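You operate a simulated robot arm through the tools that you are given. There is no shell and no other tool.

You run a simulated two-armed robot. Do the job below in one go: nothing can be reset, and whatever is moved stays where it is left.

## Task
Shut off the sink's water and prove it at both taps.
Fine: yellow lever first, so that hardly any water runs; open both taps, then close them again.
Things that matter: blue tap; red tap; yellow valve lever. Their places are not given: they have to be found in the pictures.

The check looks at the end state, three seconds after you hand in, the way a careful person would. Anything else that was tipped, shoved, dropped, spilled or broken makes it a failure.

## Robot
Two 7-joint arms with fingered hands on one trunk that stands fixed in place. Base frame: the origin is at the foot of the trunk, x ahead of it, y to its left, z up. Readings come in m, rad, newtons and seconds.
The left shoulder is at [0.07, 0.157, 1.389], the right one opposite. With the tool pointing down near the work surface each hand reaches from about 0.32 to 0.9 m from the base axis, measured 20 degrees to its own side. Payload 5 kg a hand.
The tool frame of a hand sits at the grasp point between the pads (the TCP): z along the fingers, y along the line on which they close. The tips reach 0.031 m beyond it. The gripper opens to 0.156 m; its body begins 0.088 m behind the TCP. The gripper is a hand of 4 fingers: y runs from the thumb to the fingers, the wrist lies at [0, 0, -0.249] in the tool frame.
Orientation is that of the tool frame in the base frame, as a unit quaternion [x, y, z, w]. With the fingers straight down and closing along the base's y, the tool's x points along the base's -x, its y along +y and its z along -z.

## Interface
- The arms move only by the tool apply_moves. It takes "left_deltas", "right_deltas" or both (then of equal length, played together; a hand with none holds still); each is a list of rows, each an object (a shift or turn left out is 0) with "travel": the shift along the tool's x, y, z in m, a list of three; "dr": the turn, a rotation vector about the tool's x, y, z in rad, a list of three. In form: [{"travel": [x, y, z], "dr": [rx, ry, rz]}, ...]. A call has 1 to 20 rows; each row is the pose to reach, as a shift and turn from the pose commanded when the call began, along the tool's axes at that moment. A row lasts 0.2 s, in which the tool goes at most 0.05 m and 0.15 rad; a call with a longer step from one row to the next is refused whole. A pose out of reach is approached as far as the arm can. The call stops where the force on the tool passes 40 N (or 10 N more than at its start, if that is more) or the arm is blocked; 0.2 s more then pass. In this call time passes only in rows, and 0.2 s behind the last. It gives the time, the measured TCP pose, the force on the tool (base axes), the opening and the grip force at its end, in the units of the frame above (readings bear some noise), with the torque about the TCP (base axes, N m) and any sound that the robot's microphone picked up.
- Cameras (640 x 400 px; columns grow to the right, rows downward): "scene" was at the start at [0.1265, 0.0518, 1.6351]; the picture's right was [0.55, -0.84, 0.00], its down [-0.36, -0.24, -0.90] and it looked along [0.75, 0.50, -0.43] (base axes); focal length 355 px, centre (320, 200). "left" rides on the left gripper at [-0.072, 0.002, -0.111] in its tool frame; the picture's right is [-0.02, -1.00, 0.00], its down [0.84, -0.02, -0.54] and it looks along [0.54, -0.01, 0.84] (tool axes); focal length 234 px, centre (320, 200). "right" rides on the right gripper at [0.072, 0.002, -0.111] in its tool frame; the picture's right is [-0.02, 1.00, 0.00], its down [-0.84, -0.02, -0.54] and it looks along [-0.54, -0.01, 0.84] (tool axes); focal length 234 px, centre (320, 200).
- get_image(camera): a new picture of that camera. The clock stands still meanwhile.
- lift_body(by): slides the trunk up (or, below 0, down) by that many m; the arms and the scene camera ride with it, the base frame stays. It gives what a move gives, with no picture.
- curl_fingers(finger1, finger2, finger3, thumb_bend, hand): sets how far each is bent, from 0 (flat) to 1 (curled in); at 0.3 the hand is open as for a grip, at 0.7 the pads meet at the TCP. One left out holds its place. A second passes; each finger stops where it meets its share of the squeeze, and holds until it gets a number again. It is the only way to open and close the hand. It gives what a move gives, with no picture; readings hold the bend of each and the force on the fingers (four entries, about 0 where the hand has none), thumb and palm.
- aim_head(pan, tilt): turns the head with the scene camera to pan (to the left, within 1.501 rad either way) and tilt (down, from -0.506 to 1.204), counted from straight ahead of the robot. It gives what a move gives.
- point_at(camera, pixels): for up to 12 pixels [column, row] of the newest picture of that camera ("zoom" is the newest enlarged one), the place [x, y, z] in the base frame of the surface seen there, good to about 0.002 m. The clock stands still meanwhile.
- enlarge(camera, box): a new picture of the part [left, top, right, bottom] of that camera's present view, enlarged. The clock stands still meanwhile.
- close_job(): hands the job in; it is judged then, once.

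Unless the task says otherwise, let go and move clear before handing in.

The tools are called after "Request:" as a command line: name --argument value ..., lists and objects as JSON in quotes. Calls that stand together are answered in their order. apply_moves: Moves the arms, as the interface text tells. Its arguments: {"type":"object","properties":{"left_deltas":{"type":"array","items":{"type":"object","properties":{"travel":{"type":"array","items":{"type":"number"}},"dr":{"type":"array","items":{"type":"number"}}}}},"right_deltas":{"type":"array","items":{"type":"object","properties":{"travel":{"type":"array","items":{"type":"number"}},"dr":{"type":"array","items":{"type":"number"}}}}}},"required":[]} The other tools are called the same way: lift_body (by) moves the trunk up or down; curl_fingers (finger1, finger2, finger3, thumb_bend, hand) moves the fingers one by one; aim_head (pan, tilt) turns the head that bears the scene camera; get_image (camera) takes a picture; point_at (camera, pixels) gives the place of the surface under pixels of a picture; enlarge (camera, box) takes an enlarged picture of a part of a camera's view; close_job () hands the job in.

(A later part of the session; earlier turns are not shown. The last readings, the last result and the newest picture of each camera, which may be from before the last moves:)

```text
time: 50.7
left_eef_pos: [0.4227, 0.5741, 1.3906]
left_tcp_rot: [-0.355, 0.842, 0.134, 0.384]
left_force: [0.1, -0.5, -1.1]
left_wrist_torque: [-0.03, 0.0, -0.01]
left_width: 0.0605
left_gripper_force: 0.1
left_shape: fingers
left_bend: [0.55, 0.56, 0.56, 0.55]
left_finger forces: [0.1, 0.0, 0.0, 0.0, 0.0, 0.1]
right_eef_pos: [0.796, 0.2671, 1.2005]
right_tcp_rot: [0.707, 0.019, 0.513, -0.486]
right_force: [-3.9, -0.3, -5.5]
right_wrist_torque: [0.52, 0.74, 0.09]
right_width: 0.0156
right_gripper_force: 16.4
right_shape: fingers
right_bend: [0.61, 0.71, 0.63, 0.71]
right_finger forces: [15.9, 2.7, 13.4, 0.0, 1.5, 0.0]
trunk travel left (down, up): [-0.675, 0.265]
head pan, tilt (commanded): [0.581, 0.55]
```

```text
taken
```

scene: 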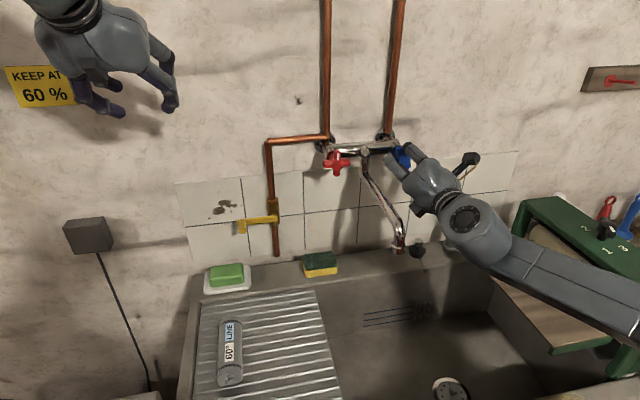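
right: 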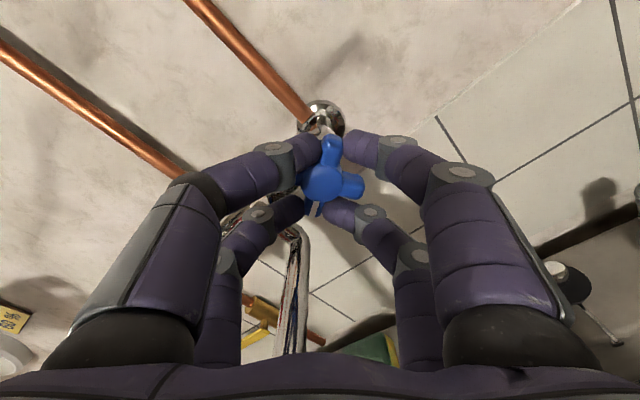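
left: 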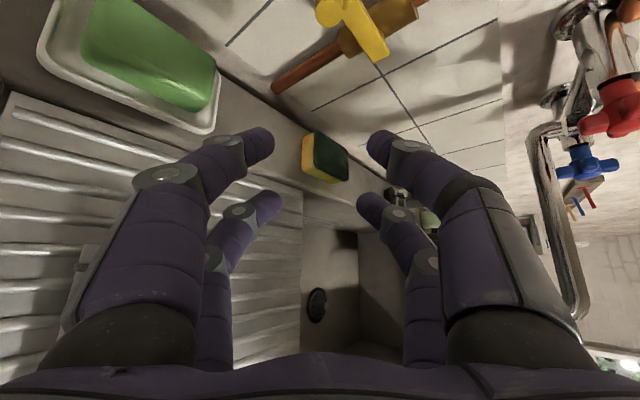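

Torque rose to 0.9 N m and the handle stopped following, so blue is fully open at about 120°, and still no water or sound. I will ease back off the stop, let go with the tap left open, and withdraw.

Request:
apply_moves --right_deltas '[{"dr": [0, 0, 0.1]}, {"dr": [0, 0, 0.2]}, {"dr": [0, 0, 0.3]}]'

Request:
get_image --camera "right"

```text
time: 51.5
left_eef_pos: [0.4232, 0.5737, 1.3919]
left_tcp_rot: [-0.355, 0.842, 0.135, 0.384]
left_force: [0.0, -0.3, 0.4]
left_wrist_torque: [0.01, -0.02, 0.01]
left_width: 0.0606
left_gripper_force: 0.1
left_shape: fingers
left_bend: [0.55, 0.56, 0.56, 0.55]
left_finger forces: [0.1, 0.0, 0.0, 0.1, 0.1, 0.1]
right_eef_pos: [0.7978, 0.2665, 1.2015]
right_tcp_rot: [0.701, -0.086, 0.435, -0.558]
right_force: [-1.5, 0.5, -3.2]
right_wrist_torque: [-0.04, 0.04, -0.01]
right_width: 0.014
right_gripper_force: 12.0
right_shape: fingers
right_bend: [0.64, 0.71, 0.66, 0.71]
right_finger forces: [6.6, 6.4, 4.8, 0.0, 5.6, 0.0]
trunk travel left (down, up): [-0.675, 0.265]
head pan, tilt (commanded): [0.581, 0.55]
```

```text
taken
```

right: 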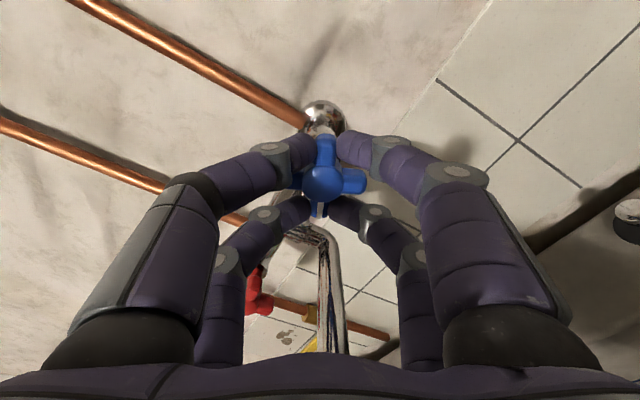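

The grip is relaxed again and the handle sits near 120°. I will open the fingers and withdraw 11 cm straight back.

Request:
curl_fingers --hand "right" --finger1 0.56 --finger2 0.56 --finger3 0.56 --thumb_bend 0.56

Request:
apply_moves --right_deltas '[{"travel": [0, 0, -0.02]}, {"travel": [0, 0, -0.045]}, {"travel": [0, 0, -0.075]}, {"travel": [0, 0, -0.11]}]'

Request:
get_image --camera "right"

Request:
get_image --camera "scene"

```text
time: 52.5
left_eef_pos: [0.4234, 0.5741, 1.3906]
left_tcp_rot: [-0.355, 0.842, 0.134, 0.384]
left_force: [-1.0, 0.4, 0.2]
left_wrist_torque: [0.0, 0.02, 0.0]
left_width: 0.0604
left_gripper_force: 0.1
left_shape: fingers
left_bend: [0.55, 0.56, 0.56, 0.55]
left_finger forces: [0.1, 0.0, 0.0, 0.0, 0.0, 0.0]
right_eef_pos: [0.797, 0.2679, 1.2018]
right_tcp_rot: [0.702, -0.086, 0.435, -0.558]
right_force: [1.1, 0.4, 1.0]
right_wrist_torque: [0.01, -0.02, 0.03]
right_width: 0.0566
right_gripper_force: 0.1
right_shape: fingers
right_bend: [0.56, 0.56, 0.56, 0.56]
right_finger forces: [0.0, 0.1, 0.0, 0.1, 0.0, 0.0]
trunk travel left (down, up): [-0.675, 0.265]
head pan, tilt (commanded): [0.581, 0.55]
```

```text
time: 53.5
left_eef_pos: [0.4223, 0.5713, 1.3933]
left_tcp_rot: [-0.355, 0.841, 0.135, 0.384]
left_force: [0.0, 0.7, -0.7]
left_wrist_torque: [0.01, 0.0, 0.02]
left_width: 0.0607
left_gripper_force: 0.0
left_shape: fingers
left_bend: [0.55, 0.56, 0.56, 0.55]
left_finger forces: [0.1, 0.1, 0.0, 0.1, 0.1, 0.1]
right_eef_pos: [0.7165, 0.1891, 1.2027]
right_tcp_rot: [0.701, -0.086, 0.435, -0.558]
right_force: [0.8, -0.1, 0.1]
right_wrist_torque: [0.01, 0.01, -0.02]
right_width: 0.0565
right_gripper_force: 0.1
right_shape: fingers
right_bend: [0.56, 0.56, 0.56, 0.56]
right_finger forces: [0.1, 0.0, 0.0, 0.1, 0.0, 0.0]
trunk travel left (down, up): [-0.675, 0.265]
head pan, tilt (commanded): [0.581, 0.55]
```

```text
taken
```

right: 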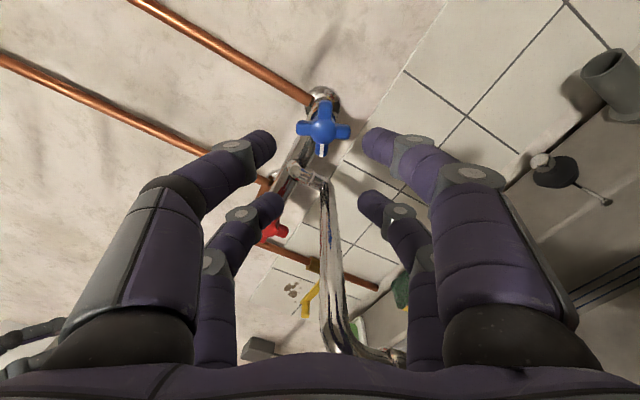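

```text
taken
```

scene: 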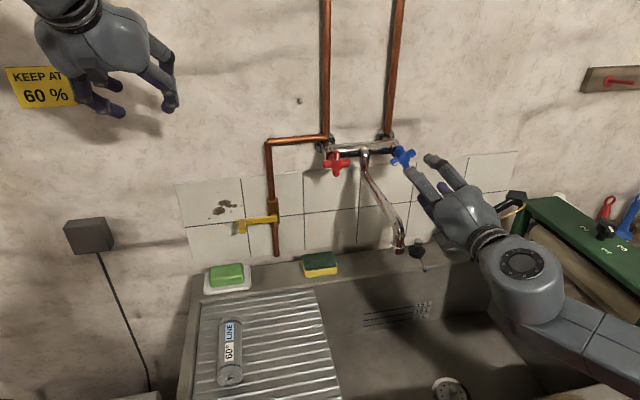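

The blue tap now stands open (mark at (320,148) in the hand view) and the spout at (400,245) is dry. I will pull back further and unroll the hand to its neutral roll.

Request:
apply_moves --right_deltas '[{"travel": [0, 0, -0.04], "dr": [0, 0, 0.1407]}, {"travel": [0, 0, -0.08], "dr": [0, 0, 0.2813]}, {"travel": [0, 0, -0.12], "dr": [0, 0, 0.422]}, {"travel": [0, 0, -0.15], "dr": [0, 0, 0.5627]}, {"travel": [0, 0, -0.15], "dr": [0, 0, 0.7033]}, {"travel": [0, 0, -0.15], "dr": [0, 0, 0.844]}, {"travel": [0, 0, -0.15], "dr": [0, 0, 0.9847]}, {"travel": [0, 0, -0.15], "dr": [0, 0, 1.1253]}, {"travel": [0, 0, -0.15], "dr": [0, 0, 1.266]}, {"travel": [0, 0, -0.15], "dr": [0, 0, 1.4067]}, {"travel": [0, 0, -0.15], "dr": [0, 0, 1.5473]}, {"travel": [0, 0, -0.15], "dr": [0, 0, 1.688]}, {"travel": [0, 0, -0.15], "dr": [0, 0, 1.8287]}, {"travel": [0, 0, -0.15], "dr": [0, 0, 1.9693]}, {"travel": [0, 0, -0.15], "dr": [0, 0, 2.11]}]'

Request:
get_image --camera "scene"

```text
time: 56.7
left_eef_pos: [0.4229, 0.5737, 1.3924]
left_tcp_rot: [-0.354, 0.842, 0.135, 0.384]
left_force: [0.2, -1.3, -0.3]
left_wrist_torque: [0.01, 0.0, -0.02]
left_width: 0.0604
left_gripper_force: 0.1
left_shape: fingers
left_bend: [0.55, 0.56, 0.56, 0.55]
left_finger forces: [0.0, 0.0, 0.0, 0.0, 0.0, 0.0]
right_eef_pos: [0.6118, 0.0829, 1.202]
right_tcp_rot: [-0.27, 0.654, 0.271, 0.653]
right_force: [0.4, -0.1, -0.5]
right_wrist_torque: [-0.01, 0.0, 0.0]
right_width: 0.0566
right_gripper_force: 0.0
right_shape: fingers
right_bend: [0.56, 0.56, 0.56, 0.56]
right_finger forces: [0.0, 0.0, 0.0, 0.1, 0.1, 0.0]
trunk travel left (down, up): [-0.675, 0.265]
head pan, tilt (commanded): [0.581, 0.55]
```

```text
taken
```

scene: 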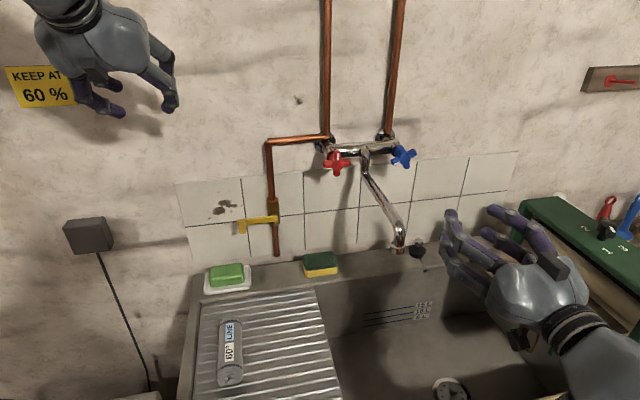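

The hand is back at neutral roll, 0.4 m off the wall. I will slide it left in front of the red tap and pre-roll it clockwise 90°, so its camera stays clear of the spout while turning.

Request:
apply_moves --right_deltas '[{"travel": [0, 0.03, 0]}, {"travel": [0, 0.06, 0]}, {"travel": [0, 0.09, 0]}, {"travel": [0, 0.12, 0]}, {"travel": [0, 0.1495, 0]}]'

Request:
get_image --camera "right"

Request:
get_image --camera "scene"

```text
time: 57.9
left_eef_pos: [0.4224, 0.5741, 1.3896]
left_tcp_rot: [-0.355, 0.842, 0.133, 0.383]
left_force: [-0.3, 0.6, -0.2]
left_wrist_torque: [-0.04, -0.01, -0.01]
left_width: 0.0607
left_gripper_force: 0.0
left_shape: fingers
left_bend: [0.55, 0.56, 0.56, 0.55]
left_finger forces: [0.1, 0.1, 0.1, 0.1, 0.0, 0.0]
right_eef_pos: [0.5055, 0.1918, 1.2016]
right_tcp_rot: [-0.272, 0.653, 0.27, 0.653]
right_force: [0.3, 0.8, 0.3]
right_wrist_torque: [-0.01, 0.0, -0.01]
right_width: 0.0566
right_gripper_force: 0.1
right_shape: fingers
right_bend: [0.56, 0.56, 0.56, 0.56]
right_finger forces: [0.0, 0.1, 0.0, 0.1, 0.0, 0.0]
trunk travel left (down, up): [-0.675, 0.265]
head pan, tilt (commanded): [0.581, 0.55]
```

```text
taken
```

right: 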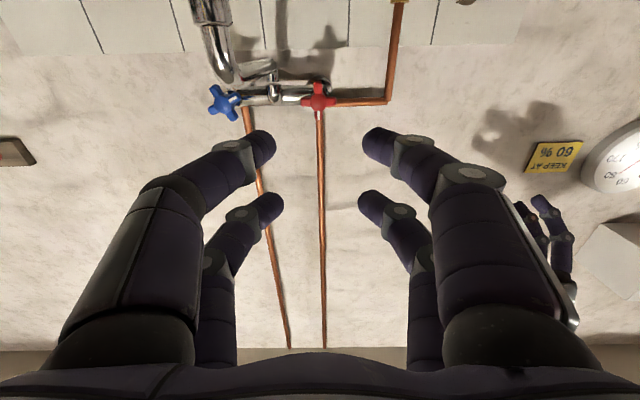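

```text
taken
```

scene: 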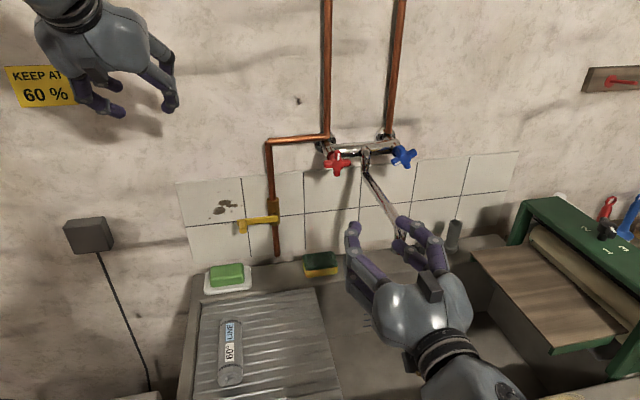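

The right arm reaches here accurately and the red tap shows at (319,97). I will measure its lobes before rolling.

Request:
point_at --camera "right" --pixels '[[319, 97], [306, 99], [332, 98], [319, 85], [319, 108]]'

Request:
enlarge --camera "right" --box '[200, 50, 360, 150]'

```text
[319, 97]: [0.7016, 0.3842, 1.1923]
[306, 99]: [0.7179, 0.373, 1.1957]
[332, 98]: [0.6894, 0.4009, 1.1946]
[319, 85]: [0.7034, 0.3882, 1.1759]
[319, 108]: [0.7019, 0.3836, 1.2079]
```

```text
4.00 times, centred on (280, 100) of right
```

zoom: 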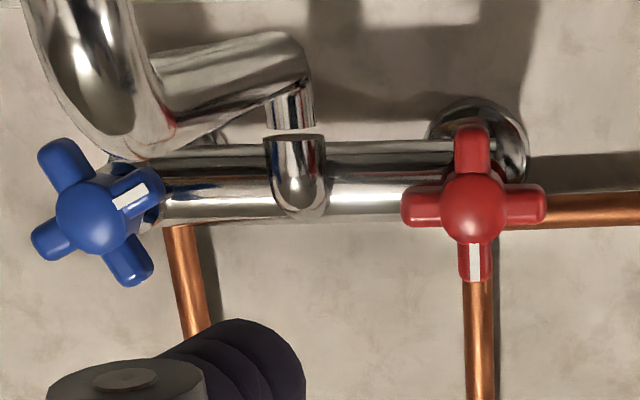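

The red tap's centre is at u≈0.224, in line with the hand, and blue's mark confirms about 120° open. I will roll the hand clockwise 90° here at the standoff.

Request:
apply_moves --right_deltas '[{"dr": [0, 0, 0.1428]}, {"dr": [0, 0, 0.2856]}, {"dr": [0, 0, 0.4284]}, {"dr": [0, 0, 0.5712]}, {"dr": [0, 0, 0.714]}, {"dr": [0, 0, 0.8568]}, {"dr": [0, 0, 0.9996]}, {"dr": [0, 0, 1.1424]}, {"dr": [0, 0, 1.2852]}, {"dr": [0, 0, 1.428]}, {"dr": [0, 0, 1.5708]}]'

Request:
get_image --camera "right"

Request:
get_image --camera "scene"

```text
time: 60.3
left_eef_pos: [0.4229, 0.574, 1.3914]
left_tcp_rot: [-0.354, 0.842, 0.134, 0.384]
left_force: [0.3, -0.2, -0.6]
left_wrist_torque: [-0.02, 0.0, -0.03]
left_width: 0.0605
left_gripper_force: 0.1
left_shape: fingers
left_bend: [0.55, 0.56, 0.56, 0.55]
left_finger forces: [0.0, 0.0, 0.0, 0.0, 0.0, 0.0]
right_eef_pos: [0.5057, 0.1886, 1.202]
right_tcp_rot: [0.271, 0.653, 0.653, 0.27]
right_force: [-0.9, 0.3, 0.1]
right_wrist_torque: [0.0, -0.01, 0.0]
right_width: 0.0565
right_gripper_force: 0.0
right_shape: fingers
right_bend: [0.56, 0.56, 0.56, 0.56]
right_finger forces: [0.0, 0.1, 0.0, 0.1, 0.0, 0.0]
trunk travel left (down, up): [-0.675, 0.265]
head pan, tilt (commanded): [0.581, 0.55]
```

```text
taken
```

right: 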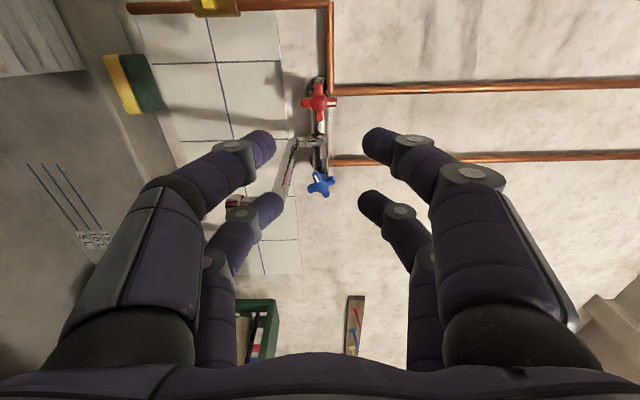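

```text
taken
```

scene: 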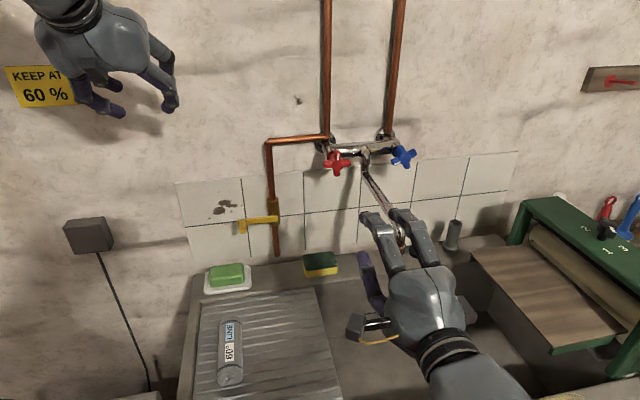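

The hand is rolled with its camera on the left and the red tap is centred at (319,102), clear of the spout. I will advance 20 cm and check alignment.

Request:
apply_moves --right_deltas '[{"travel": [0, 0, 0.04]}, {"travel": [0, 0, 0.08]}, {"travel": [0, 0, 0.12]}, {"travel": [0, 0, 0.16]}, {"travel": [0, 0, 0.19]}, {"travel": [0, 0, 0.21]}]'

Request:
get_image --camera "right"

Request:
enlarge --camera "scene" --box '[280, 110, 480, 270]'

```text
time: 61.6
left_eef_pos: [0.4232, 0.5751, 1.391]
left_tcp_rot: [-0.354, 0.842, 0.135, 0.384]
left_force: [0.7, 0.9, 0.4]
left_wrist_torque: [-0.01, -0.03, -0.01]
left_width: 0.0606
left_gripper_force: 0.0
left_shape: fingers
left_bend: [0.55, 0.56, 0.56, 0.55]
left_finger forces: [0.0, 0.1, 0.1, 0.0, 0.0, 0.1]
right_eef_pos: [0.6673, 0.2722, 1.1148]
right_tcp_rot: [0.269, 0.696, 0.593, 0.304]
right_force: [0.3, 0.9, 0.0]
right_wrist_torque: [-0.02, 0.0, -0.01]
right_width: 0.057
right_gripper_force: 0.0
right_shape: fingers
right_bend: [0.56, 0.56, 0.56, 0.56]
right_finger forces: [0.0, 0.1, 0.0, 0.1, 0.1, 0.0]
trunk travel left (down, up): [-0.675, 0.265]
head pan, tilt (commanded): [0.581, 0.55]
stopped in row 6 (right hand): the arm was blocked; the commanded pose is now the measured one
```

```text
taken
```

right: 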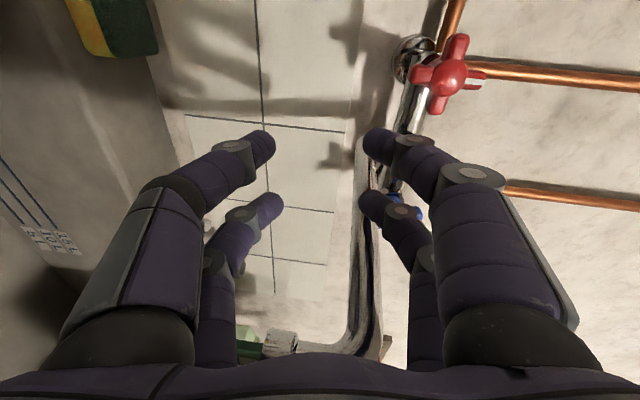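

```text
2.50 times, centred on (380, 190) of scene
```

zoom: 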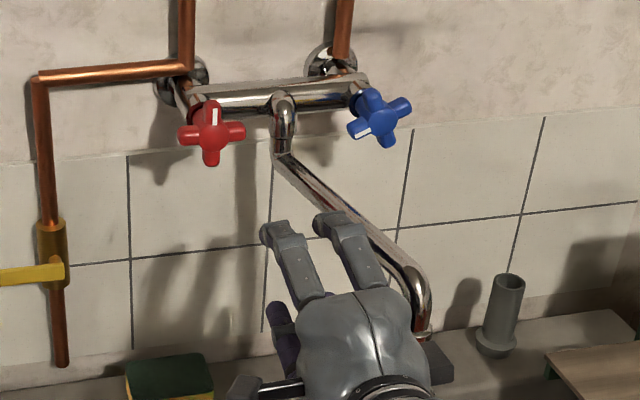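

The arm hit a joint limit and sagged to z 1.115, and in the zoom the spout's tip has swung right (now about (422,242), earlier (400,245)), so my finger nudged it. I will measure the spout and hand before carefully backing out to the left.

Request:
point_at --camera "zoom" --pixels '[[283, 150], [310, 185], [340, 210], [380, 245], [410, 275], [422, 310], [425, 332], [330, 220], [275, 230], [300, 260], [430, 360], [355, 225]]'

Request:
enlarge --camera "scene" --box '[360, 170, 450, 260]'

```text
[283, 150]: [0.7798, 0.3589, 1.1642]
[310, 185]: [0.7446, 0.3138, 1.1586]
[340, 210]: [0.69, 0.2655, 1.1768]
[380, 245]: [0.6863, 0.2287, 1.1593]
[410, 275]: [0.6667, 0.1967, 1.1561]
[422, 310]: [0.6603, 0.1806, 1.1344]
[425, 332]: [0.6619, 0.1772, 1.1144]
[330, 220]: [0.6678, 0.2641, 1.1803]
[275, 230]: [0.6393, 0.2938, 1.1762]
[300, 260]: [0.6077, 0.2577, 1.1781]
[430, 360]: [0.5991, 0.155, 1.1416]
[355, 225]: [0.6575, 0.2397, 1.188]
```

```text
4.44 times, centred on (405, 215) of scene
```

zoom: 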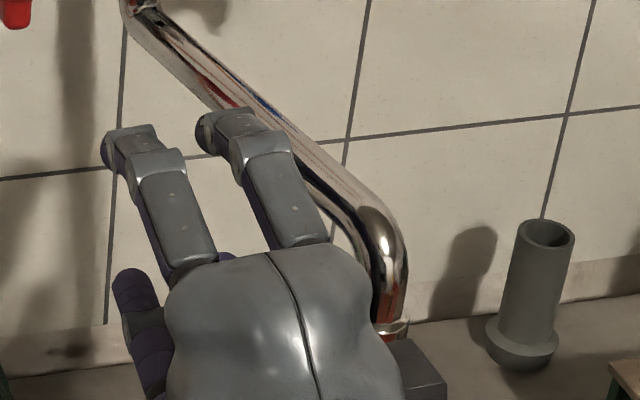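

The spout has swung about 11° right (tip at u≈0.339 against 0.297 before); I will set it back later. For now I will back the hand out, moving left and away from it.

Request:
apply_moves --right_deltas '[{"travel": [0.012, 0.0, -0.015]}, {"travel": [0.024, 0.0, -0.04]}, {"travel": [0.03, 0.0, -0.07]}, {"travel": [0.03, 0.0, -0.1]}, {"travel": [0.03, 0.02, -0.13]}, {"travel": [0.03, 0.04, -0.16]}]'

Request:
get_image --camera "scene"

```text
time: 63.0
left_eef_pos: [0.4221, 0.5739, 1.3911]
left_tcp_rot: [-0.355, 0.842, 0.134, 0.384]
left_force: [1.0, 0.2, 0.2]
left_wrist_torque: [-0.02, -0.04, 0.02]
left_width: 0.0605
left_gripper_force: 0.0
left_shape: fingers
left_bend: [0.55, 0.56, 0.56, 0.55]
left_finger forces: [0.0, 0.0, 0.1, 0.1, 0.0, 0.1]
right_eef_pos: [0.5247, 0.1917, 1.1708]
right_tcp_rot: [0.27, 0.695, 0.593, 0.304]
right_force: [0.3, -0.3, 0.4]
right_wrist_torque: [-0.01, -0.01, -0.01]
right_width: 0.0571
right_gripper_force: 0.1
right_shape: fingers
right_bend: [0.56, 0.56, 0.56, 0.56]
right_finger forces: [0.0, 0.0, 0.1, 0.0, 0.0, 0.0]
trunk travel left (down, up): [-0.675, 0.265]
head pan, tilt (commanded): [0.581, 0.55]
```

```text
taken
```

scene: 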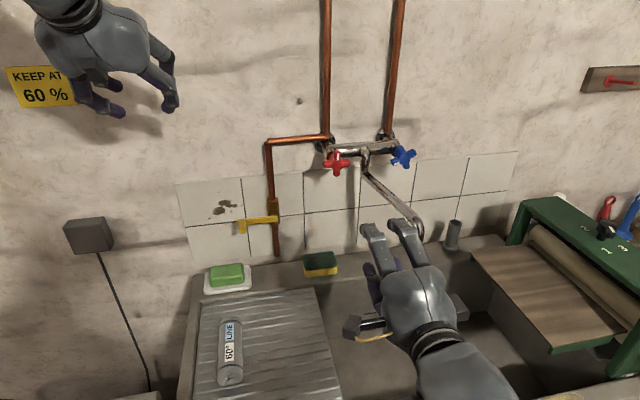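

The hand is clear. With the spout already aside, rolling from neutral counter-clockwise on the red tap has room, so I will bring the hand back to neutral roll in front of red.

Request:
apply_moves --right_deltas '[{"travel": [0.0037, 0.015, -0.01], "dr": [-0.0117, -0.0046, -0.1335]}, {"travel": [0.0073, 0.0301, -0.0197], "dr": [-0.0234, -0.0093, -0.267]}, {"travel": [0.0073, 0.0301, -0.0197], "dr": [-0.0352, -0.0139, -0.4005]}, {"travel": [0.0073, 0.0301, -0.0197], "dr": [-0.0469, -0.0186, -0.534]}, {"travel": [0.0073, 0.0301, -0.0197], "dr": [-0.0586, -0.0232, -0.6675]}, {"travel": [0.0073, 0.0301, -0.0197], "dr": [-0.0703, -0.0279, -0.8009]}, {"travel": [0.0073, 0.0301, -0.0197], "dr": [-0.082, -0.0325, -0.9344]}, {"travel": [0.0073, 0.0301, -0.0197], "dr": [-0.0937, -0.0372, -1.0679]}, {"travel": [0.0073, 0.0301, -0.0197], "dr": [-0.1055, -0.0418, -1.2014]}, {"travel": [0.0073, 0.0301, -0.0197], "dr": [-0.1172, -0.0465, -1.3349]}, {"travel": [0.0073, 0.0301, -0.0197], "dr": [-0.1289, -0.0511, -1.4684]}]'

Request:
get_image --camera "right"

```text
time: 65.4
left_eef_pos: [0.4244, 0.5743, 1.3917]
left_tcp_rot: [-0.355, 0.842, 0.135, 0.384]
left_force: [-0.5, -0.6, 0.1]
left_wrist_torque: [-0.02, 0.0, 0.04]
left_width: 0.0606
left_gripper_force: 0.0
left_shape: fingers
left_bend: [0.55, 0.56, 0.56, 0.55]
left_finger forces: [0.1, 0.0, 0.0, 0.0, 0.1, 0.1]
right_eef_pos: [0.508, 0.1914, 1.2001]
right_tcp_rot: [-0.272, 0.652, 0.271, 0.654]
right_force: [-0.1, 0.4, -0.1]
right_wrist_torque: [0.02, -0.01, 0.06]
right_width: 0.0573
right_gripper_force: 0.1
right_shape: fingers
right_bend: [0.56, 0.56, 0.56, 0.56]
right_finger forces: [0.1, 0.1, 0.0, 0.0, 0.0, 0.0]
trunk travel left (down, up): [-0.675, 0.265]
head pan, tilt (commanded): [0.581, 0.55]
```

```text
taken
```

right: 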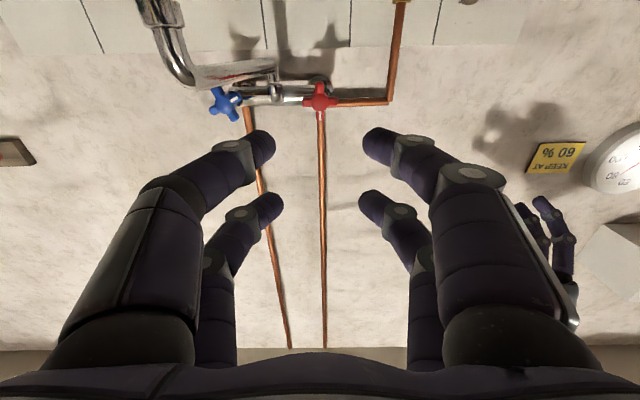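

The hand is neutral in front of red (tap at (319,98)). I will advance 10 cm, then verify the arm is tracking before going closer.

Request:
apply_moves --right_deltas '[{"travel": [0, 0, 0.035]}, {"travel": [0, 0, 0.07]}, {"travel": [0, 0, 0.1]}]'

Request:
apply_moves --right_deltas '[{"travel": [0, 0, 0.02]}, {"travel": [0, 0, 0.04]}]'

Request:
get_image --camera "right"

```text
time: 66.2
left_eef_pos: [0.4232, 0.5735, 1.3913]
left_tcp_rot: [-0.355, 0.842, 0.134, 0.383]
left_force: [0.5, 0.5, -1.8]
left_wrist_torque: [0.06, 0.04, 0.0]
left_width: 0.0604
left_gripper_force: 0.0
left_shape: fingers
left_bend: [0.55, 0.56, 0.56, 0.55]
left_finger forces: [0.0, 0.1, 0.0, 0.1, 0.0, 0.1]
right_eef_pos: [0.5795, 0.2613, 1.2004]
right_tcp_rot: [-0.27, 0.653, 0.269, 0.654]
right_force: [-0.5, 0.2, -0.5]
right_wrist_torque: [-0.02, 0.02, -0.02]
right_width: 0.0572
right_gripper_force: 0.1
right_shape: fingers
right_bend: [0.56, 0.56, 0.56, 0.56]
right_finger forces: [0.1, 0.1, 0.0, 0.0, 0.0, 0.0]
trunk travel left (down, up): [-0.675, 0.265]
head pan, tilt (commanded): [0.581, 0.55]
```

```text
time: 66.8
left_eef_pos: [0.4243, 0.5756, 1.3909]
left_tcp_rot: [-0.355, 0.842, 0.134, 0.383]
left_force: [0.7, -0.8, -0.6]
left_wrist_torque: [0.0, -0.01, 0.01]
left_width: 0.0604
left_gripper_force: 0.1
left_shape: fingers
left_bend: [0.55, 0.56, 0.56, 0.55]
left_finger forces: [0.1, 0.1, 0.1, 0.0, 0.0, 0.1]
right_eef_pos: [0.6078, 0.2909, 1.1998]
right_tcp_rot: [-0.27, 0.653, 0.27, 0.653]
right_force: [0.2, -0.2, 0.4]
right_wrist_torque: [-0.02, 0.0, 0.0]
right_width: 0.0571
right_gripper_force: 0.1
right_shape: fingers
right_bend: [0.56, 0.56, 0.56, 0.56]
right_finger forces: [0.0, 0.0, 0.1, 0.0, 0.0, 0.0]
trunk travel left (down, up): [-0.675, 0.265]
head pan, tilt (commanded): [0.581, 0.55]
```

```text
taken
```

right: 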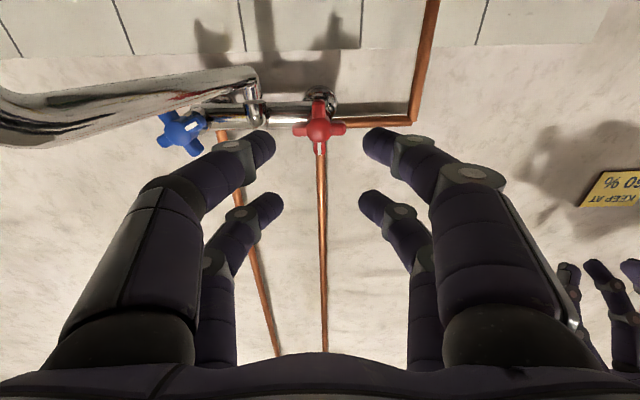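

Tracking is exact (u 0.224, 0.256 m off the wall) and the red tap sits at (319,130) between the fingers. I will continue in two checked steps to the grip depth.

Request:
apply_moves --right_deltas '[{"travel": [-0.001, 0, 0.025]}, {"travel": [-0.0015, 0, 0.05]}, {"travel": [-0.0015, 0, 0.075]}]'

Request:
get_image --camera "right"

Request:
enlarge --camera "scene" --box '[280, 110, 480, 270]'

```text
time: 67.6
left_eef_pos: [0.4238, 0.5742, 1.391]
left_tcp_rot: [-0.355, 0.842, 0.135, 0.384]
left_force: [0.1, -0.3, -0.4]
left_wrist_torque: [-0.02, 0.0, -0.02]
left_width: 0.0606
left_gripper_force: 0.1
left_shape: fingers
left_bend: [0.55, 0.56, 0.56, 0.55]
left_finger forces: [0.0, 0.0, 0.0, 0.1, 0.0, 0.1]
right_eef_pos: [0.6591, 0.3444, 1.202]
right_tcp_rot: [-0.27, 0.653, 0.27, 0.654]
right_force: [0.0, -0.2, -0.1]
right_wrist_torque: [0.04, 0.04, 0.05]
right_width: 0.0575
right_gripper_force: 0.0
right_shape: fingers
right_bend: [0.56, 0.56, 0.56, 0.56]
right_finger forces: [0.0, 0.0, 0.0, 0.0, 0.0, 0.0]
trunk travel left (down, up): [-0.675, 0.265]
head pan, tilt (commanded): [0.581, 0.55]
```

```text
taken
```

right: 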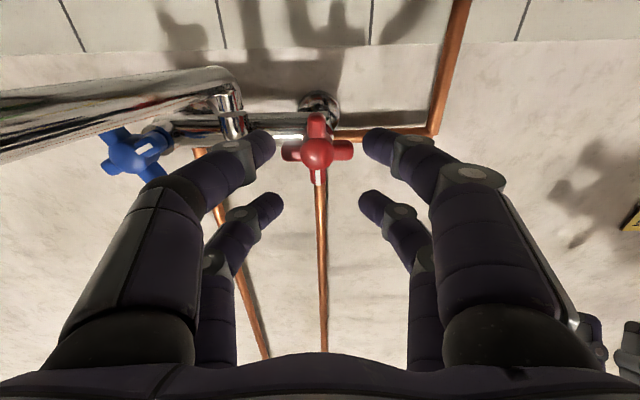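

```text
2.50 times, centred on (380, 190) of scene
```

zoom: 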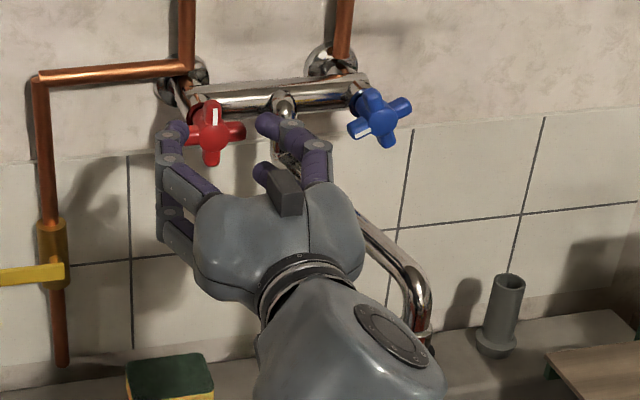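

The red tap is centred at (318,153), the spout clear to the right. I will advance the final 4.3 cm and close the fingers.

Request:
apply_moves --right_deltas '[{"travel": [0, 0, 0.015]}, {"travel": [0, 0, 0.03]}, {"travel": [0, 0, 0.043]}]'

Request:
get_image --camera "right"

```text
time: 68.4
left_eef_pos: [0.4229, 0.5751, 1.3916]
left_tcp_rot: [-0.354, 0.842, 0.134, 0.384]
left_force: [-0.5, 0.3, 0.1]
left_wrist_torque: [0.0, -0.01, 0.05]
left_width: 0.0608
left_gripper_force: 0.0
left_shape: fingers
left_bend: [0.55, 0.56, 0.56, 0.55]
left_finger forces: [0.0, 0.0, 0.0, 0.0, 0.0, 0.0]
right_eef_pos: [0.6918, 0.3735, 1.2023]
right_tcp_rot: [-0.271, 0.653, 0.271, 0.654]
right_force: [0.9, 0.6, -0.3]
right_wrist_torque: [0.0, 0.01, -0.03]
right_width: 0.057
right_gripper_force: 0.1
right_shape: fingers
right_bend: [0.56, 0.56, 0.56, 0.56]
right_finger forces: [0.0, 0.1, 0.0, 0.1, 0.0, 0.0]
trunk travel left (down, up): [-0.675, 0.265]
head pan, tilt (commanded): [0.581, 0.55]
```

```text
taken
```

right: 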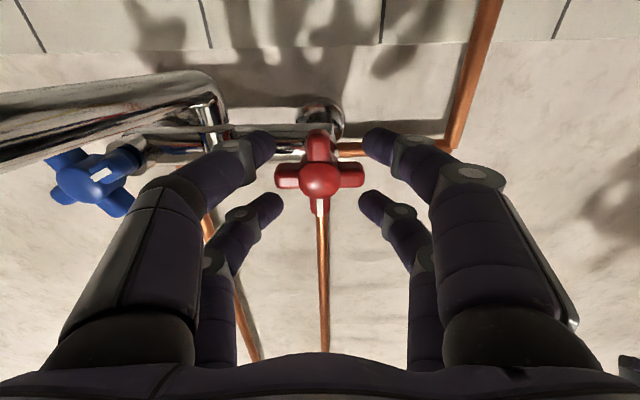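

Red is at (319,180), the same view I had when I gripped blue. I will close all four digits on its top and bottom lobes.

Request:
curl_fingers --hand "right" --finger1 0.72 --finger2 0.72 --finger3 0.72 --thumb_bend 0.72

Request:
apply_moves --right_deltas '[{"dr": [0, 0, -0.1]}, {"dr": [0, 0, -0.2]}, {"dr": [0, 0, -0.3]}]'

Request:
get_image --camera "right"

Request:
enlarge --camera "scene" --box '[280, 110, 480, 270]'

```text
time: 69.4
left_eef_pos: [0.4253, 0.5734, 1.3917]
left_tcp_rot: [-0.355, 0.842, 0.134, 0.383]
left_force: [0.0, 0.4, -0.2]
left_wrist_torque: [0.06, -0.01, 0.01]
left_width: 0.0606
left_gripper_force: 0.1
left_shape: fingers
left_bend: [0.55, 0.56, 0.56, 0.55]
left_finger forces: [0.0, 0.0, 0.0, 0.1, 0.0, 0.0]
right_eef_pos: [0.6927, 0.3721, 1.2009]
right_tcp_rot: [-0.27, 0.653, 0.269, 0.654]
right_force: [4.7, 2.8, 2.5]
right_wrist_torque: [-0.02, -0.07, -0.06]
right_width: 0.0134
right_gripper_force: 11.3
right_shape: fingers
right_bend: [0.67, 0.67, 0.67, 0.69]
right_finger forces: [5.0, 5.2, 4.9, 0.0, 7.7, 0.0]
trunk travel left (down, up): [-0.675, 0.265]
head pan, tilt (commanded): [0.581, 0.55]
```

```text
time: 70.2
left_eef_pos: [0.4241, 0.5739, 1.3912]
left_tcp_rot: [-0.355, 0.842, 0.134, 0.383]
left_force: [-0.6, 0.2, 0.1]
left_wrist_torque: [0.01, -0.01, 0.01]
left_width: 0.0607
left_gripper_force: 0.0
left_shape: fingers
left_bend: [0.55, 0.56, 0.56, 0.55]
left_finger forces: [0.0, 0.1, 0.0, 0.0, 0.0, 0.0]
right_eef_pos: [0.692, 0.3747, 1.2032]
right_tcp_rot: [-0.365, 0.605, 0.169, 0.687]
right_force: [3.6, 2.5, 2.9]
right_wrist_torque: [0.06, 0.01, -0.06]
right_width: 0.0136
right_gripper_force: 10.6
right_shape: fingers
right_bend: [0.66, 0.67, 0.66, 0.69]
right_finger forces: [5.5, 4.5, 5.1, 0.0, 6.5, 0.1]
trunk travel left (down, up): [-0.675, 0.265]
head pan, tilt (commanded): [0.581, 0.55]
```

```text
taken
```

right: 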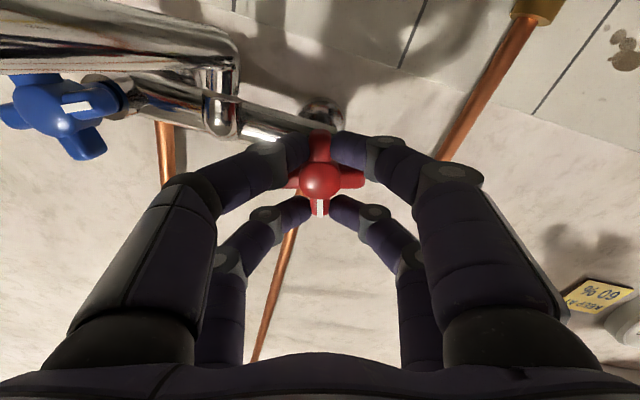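

```text
2.50 times, centred on (380, 190) of scene
```

zoom: 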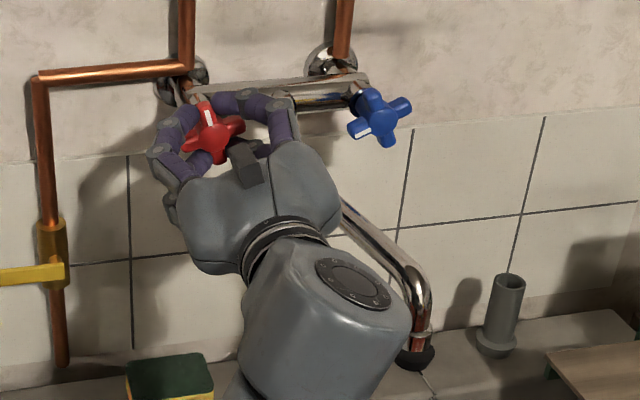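

Red turns freely counter-clockwise as well. I will go on to about 55° and check the hand camera's clearance to the spout.

Request:
apply_moves --right_deltas '[{"dr": [0, 0, -0.13]}, {"dr": [0, 0, -0.26]}, {"dr": [0, 0, -0.39]}, {"dr": [0, 0, -0.52]}, {"dr": [0, 0, -0.65]}]'

Request:
enlarge --camera "scene" --box '[280, 110, 480, 270]'

Request:
get_image --camera "right"

```text
time: 71.4
left_eef_pos: [0.423, 0.5755, 1.3903]
left_tcp_rot: [-0.354, 0.843, 0.133, 0.383]
left_force: [0.1, -0.2, -0.5]
left_wrist_torque: [0.0, 0.0, 0.0]
left_width: 0.0606
left_gripper_force: 0.1
left_shape: fingers
left_bend: [0.55, 0.56, 0.56, 0.55]
left_finger forces: [0.1, 0.0, 0.0, 0.0, 0.1, 0.1]
right_eef_pos: [0.6916, 0.3755, 1.2027]
right_tcp_rot: [-0.54, 0.456, -0.059, 0.705]
right_force: [0.7, 5.1, -0.5]
right_wrist_torque: [0.04, 0.03, 0.05]
right_width: 0.0136
right_gripper_force: 10.7
right_shape: fingers
right_bend: [0.66, 0.67, 0.66, 0.69]
right_finger forces: [6.3, 5.4, 4.7, 0.0, 5.6, 0.0]
trunk travel left (down, up): [-0.675, 0.265]
head pan, tilt (commanded): [0.581, 0.55]
```

```text
2.50 times, centred on (380, 190) of scene
```

zoom: 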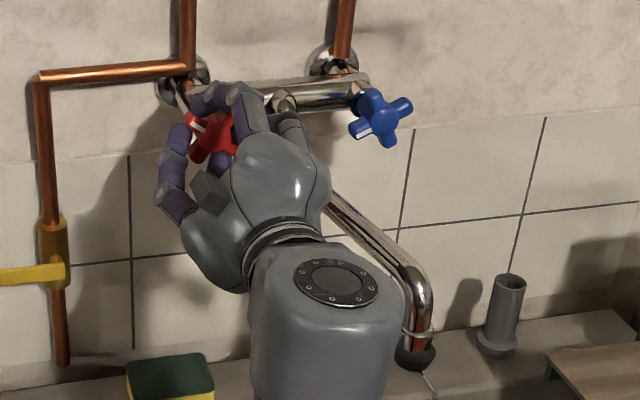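

```text
taken
```

right: 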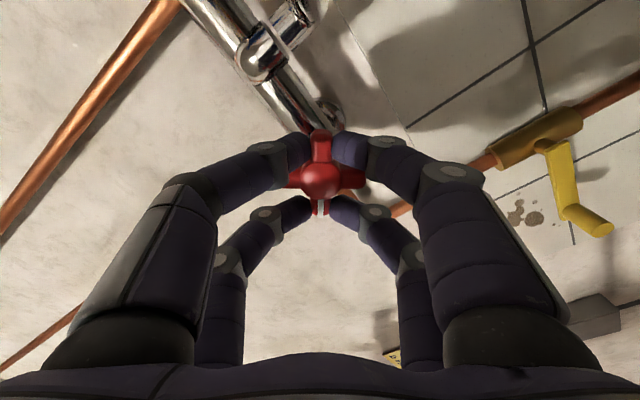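

Red is near 55° with no contact on the spout (its tip is unchanged at zoom (425,335)). I will continue toward 100°.

Request:
apply_moves --right_deltas '[{"dr": [0, 0, -0.13]}, {"dr": [0, 0, -0.26]}, {"dr": [0, 0, -0.39]}]'

Request:
apply_moves --right_deltas '[{"dr": [0, 0, -0.13]}, {"dr": [0, 0, -0.26]}, {"dr": [0, 0, -0.39]}]'

Request:
enlarge --camera "scene" --box '[280, 110, 480, 270]'

Request:
get_image --camera "right"

```text
time: 72.2
left_eef_pos: [0.4244, 0.5753, 1.3904]
left_tcp_rot: [-0.354, 0.842, 0.134, 0.384]
left_force: [0.2, 0.7, 0.2]
left_wrist_torque: [-0.01, -0.02, 0.02]
left_width: 0.0605
left_gripper_force: 0.1
left_shape: fingers
left_bend: [0.55, 0.56, 0.56, 0.55]
left_finger forces: [0.1, 0.0, 0.0, 0.1, 0.1, 0.0]
right_eef_pos: [0.6915, 0.3749, 1.2026]
right_tcp_rot: [-0.619, 0.343, -0.195, 0.679]
right_force: [-2.3, 7.3, -3.7]
right_wrist_torque: [0.0, 0.15, 0.12]
right_width: 0.0134
right_gripper_force: 11.2
right_shape: fingers
right_bend: [0.65, 0.66, 0.67, 0.69]
right_finger forces: [7.3, 6.2, 4.0, 0.1, 4.8, 0.0]
trunk travel left (down, up): [-0.675, 0.265]
head pan, tilt (commanded): [0.581, 0.55]
```

```text
time: 73.0
left_eef_pos: [0.4239, 0.5757, 1.3908]
left_tcp_rot: [-0.354, 0.843, 0.133, 0.383]
left_force: [0.3, 0.7, 0.4]
left_wrist_torque: [-0.01, -0.02, 0.02]
left_width: 0.0606
left_gripper_force: 0.1
left_shape: fingers
left_bend: [0.55, 0.56, 0.56, 0.55]
left_finger forces: [0.0, 0.0, 0.0, 0.0, 0.1, 0.0]
right_eef_pos: [0.6904, 0.376, 1.2015]
right_tcp_rot: [0.673, -0.216, 0.323, -0.629]
right_force: [-4.0, 6.6, -8.2]
right_wrist_torque: [-0.08, 0.19, 0.18]
right_width: 0.0135
right_gripper_force: 11.6
right_shape: fingers
right_bend: [0.65, 0.66, 0.67, 0.69]
right_finger forces: [7.9, 6.9, 3.7, 0.0, 4.3, 0.0]
trunk travel left (down, up): [-0.675, 0.265]
head pan, tilt (commanded): [0.581, 0.55]
```

```text
2.50 times, centred on (380, 190) of scene
```

zoom: 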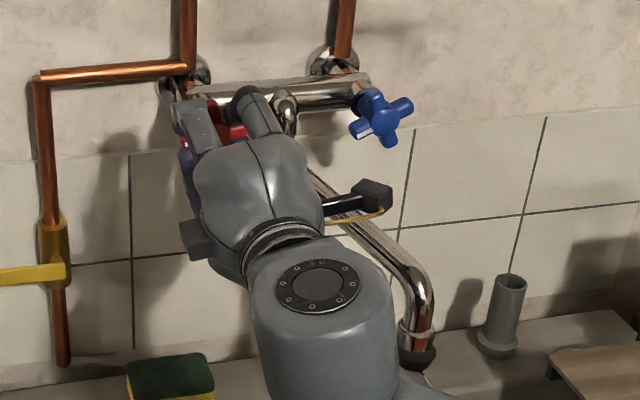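

```text
taken
```

right: 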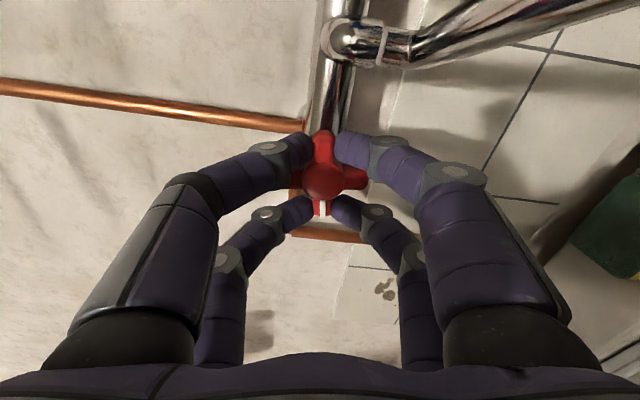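

Red stands about 99° open, the spout is untouched and dry, with moderate side force. I will turn a little further toward its stop with a 1 mm centring correction.

Request:
apply_moves --right_deltas '[{"travel": [-0.001, 0.001, 0], "dr": [0, 0, -0.1]}, {"travel": [-0.001, 0.001, 0], "dr": [0, 0, -0.2]}, {"travel": [-0.001, 0.001, 0], "dr": [0, 0, -0.3]}, {"travel": [-0.001, 0.001, 0], "dr": [0, 0, -0.38]}]'

Request:
get_image --camera "right"

Request:
get_image --camera "scene"

```text
time: 74.0
left_eef_pos: [0.4244, 0.5765, 1.3896]
left_tcp_rot: [-0.354, 0.842, 0.133, 0.384]
left_force: [0.0, -0.6, -0.2]
left_wrist_torque: [0.03, 0.0, 0.03]
left_width: 0.0603
left_gripper_force: 0.1
left_shape: fingers
left_bend: [0.55, 0.56, 0.56, 0.55]
left_finger forces: [0.0, 0.1, 0.0, 0.1, 0.0, 0.0]
right_eef_pos: [0.6911, 0.3754, 1.2]
right_tcp_rot: [0.702, -0.086, 0.436, -0.557]
right_force: [-4.5, 5.4, -8.6]
right_wrist_torque: [-0.13, 0.18, 0.14]
right_width: 0.0137
right_gripper_force: 12.0
right_shape: fingers
right_bend: [0.65, 0.66, 0.67, 0.69]
right_finger forces: [7.2, 6.4, 4.1, 0.0, 5.1, 0.0]
trunk travel left (down, up): [-0.675, 0.265]
head pan, tilt (commanded): [0.581, 0.55]
```

```text
taken
```

right: 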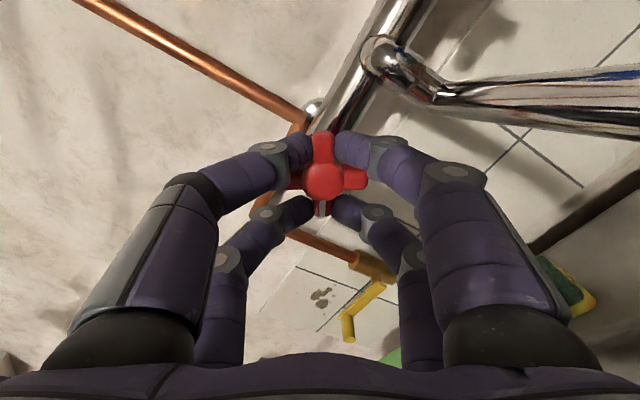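

```text
taken
```

scene: 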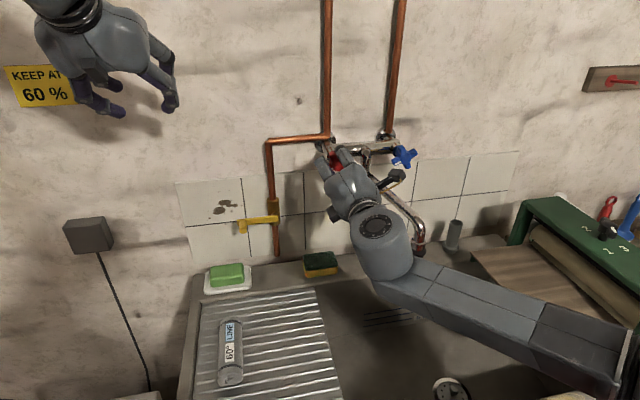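

Red has followed to about 120°, so both taps are open with no water and no sound: the shut-off is proven. I will now turn red back clockwise to closed.

Request:
apply_moves --right_deltas '[{"dr": [0, 0, 0.14]}, {"dr": [0, 0, 0.28]}, {"dr": [0, 0, 0.42]}, {"dr": [0, 0, 0.56]}, {"dr": [0, 0, 0.7]}, {"dr": [0, 0, 0.84]}, {"dr": [0, 0, 0.98]}, {"dr": [0, 0, 1.12]}, {"dr": [0, 0, 1.26]}, {"dr": [0, 0, 1.4]}]'

Request:
apply_moves --right_deltas '[{"dr": [0, 0, 0.14]}, {"dr": [0, 0, 0.28]}, {"dr": [0, 0, 0.42]}, {"dr": [0, 0, 0.56]}, {"dr": [0, 0, 0.66]}, {"dr": [0, 0, 0.71]}]'

Request:
get_image --camera "right"

Request:
enlarge --camera "scene" --box '[280, 110, 480, 270]'

```text
time: 76.2
left_eef_pos: [0.4249, 0.5741, 1.3907]
left_tcp_rot: [-0.354, 0.842, 0.134, 0.384]
left_force: [-0.1, -0.3, -0.1]
left_wrist_torque: [0.01, 0.02, -0.02]
left_width: 0.0607
left_gripper_force: 0.1
left_shape: fingers
left_bend: [0.55, 0.56, 0.56, 0.55]
left_finger forces: [0.1, 0.0, 0.1, 0.0, 0.1, 0.0]
right_eef_pos: [0.6916, 0.3741, 1.2014]
right_tcp_rot: [-0.479, 0.519, 0.026, 0.707]
right_force: [5.4, 2.5, 5.4]
right_wrist_torque: [0.04, -0.09, -0.01]
right_width: 0.0139
right_gripper_force: 11.4
right_shape: fingers
right_bend: [0.66, 0.66, 0.67, 0.69]
right_finger forces: [4.6, 4.5, 5.5, 0.1, 7.7, 0.0]
trunk travel left (down, up): [-0.675, 0.265]
head pan, tilt (commanded): [0.581, 0.55]
```

```text
time: 77.6
left_eef_pos: [0.4239, 0.5731, 1.3915]
left_tcp_rot: [-0.354, 0.842, 0.134, 0.384]
left_force: [-0.7, -0.6, -0.1]
left_wrist_torque: [0.02, -0.01, -0.01]
left_width: 0.0606
left_gripper_force: 0.1
left_shape: fingers
left_bend: [0.55, 0.56, 0.56, 0.55]
left_finger forces: [0.0, 0.0, 0.0, 0.1, 0.1, 0.0]
right_eef_pos: [0.6908, 0.3748, 1.2019]
right_tcp_rot: [-0.27, 0.653, 0.271, 0.654]
right_force: [7.8, 0.0, 7.2]
right_wrist_torque: [0.03, -0.12, -0.17]
right_width: 0.0136
right_gripper_force: 11.1
right_shape: fingers
right_bend: [0.67, 0.67, 0.66, 0.69]
right_finger forces: [3.9, 4.3, 5.3, 0.0, 8.6, 0.1]
trunk travel left (down, up): [-0.675, 0.265]
head pan, tilt (commanded): [0.581, 0.55]
```

```text
taken
```

right: 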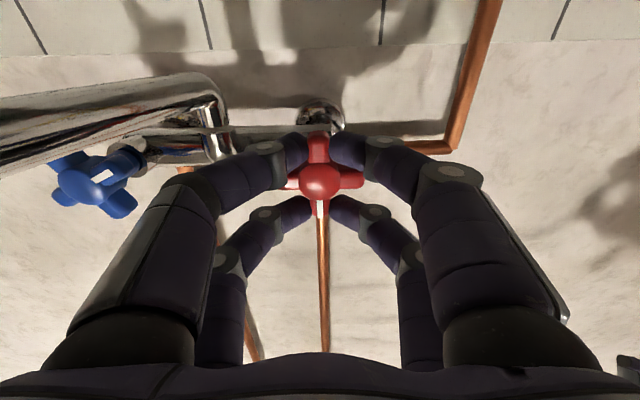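

```text
2.50 times, centred on (380, 190) of scene
```

zoom: 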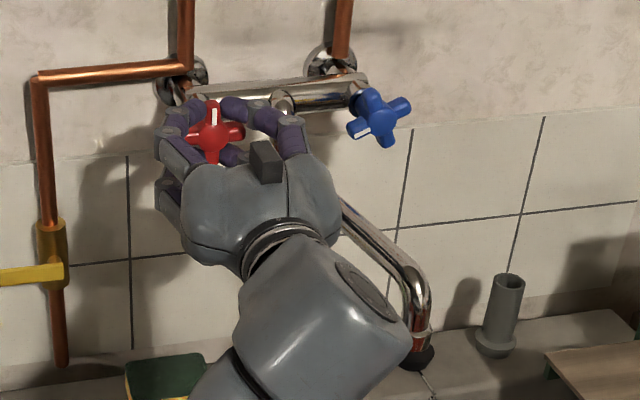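

Red's mark is upright again. I will press 0.12 rad further clockwise to be sure it is on its closed stop.

Request:
apply_moves --right_deltas '[{"dr": [0, 0, 0.06]}, {"dr": [0, 0, 0.12]}]'

Request:
get_image --camera "right"

```text
time: 78.2
left_eef_pos: [0.4233, 0.5741, 1.3912]
left_tcp_rot: [-0.353, 0.842, 0.134, 0.384]
left_force: [1.0, 0.4, -0.7]
left_wrist_torque: [0.0, -0.02, 0.0]
left_width: 0.0606
left_gripper_force: 0.0
left_shape: fingers
left_bend: [0.55, 0.56, 0.56, 0.55]
left_finger forces: [0.0, 0.1, 0.0, 0.0, 0.1, 0.1]
right_eef_pos: [0.6913, 0.3729, 1.2014]
right_tcp_rot: [-0.23, 0.668, 0.309, 0.637]
right_force: [5.3, -0.9, 4.9]
right_wrist_torque: [-0.28, -0.3, -0.16]
right_width: 0.0136
right_gripper_force: 13.4
right_shape: fingers
right_bend: [0.68, 0.65, 0.67, 0.68]
right_finger forces: [2.9, 7.1, 3.3, 0.0, 12.0, 0.0]
trunk travel left (down, up): [-0.675, 0.265]
head pan, tilt (commanded): [0.581, 0.55]
```

```text
taken
```

right: 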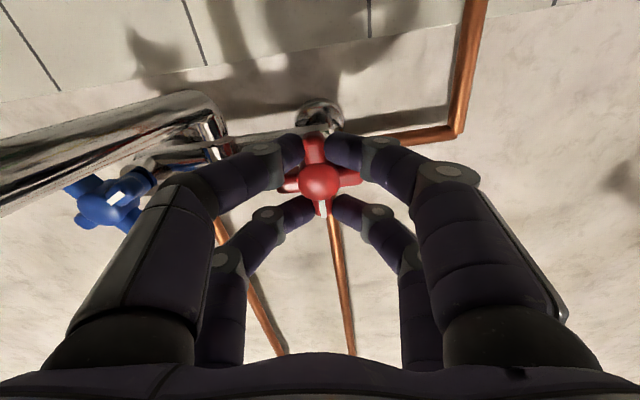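

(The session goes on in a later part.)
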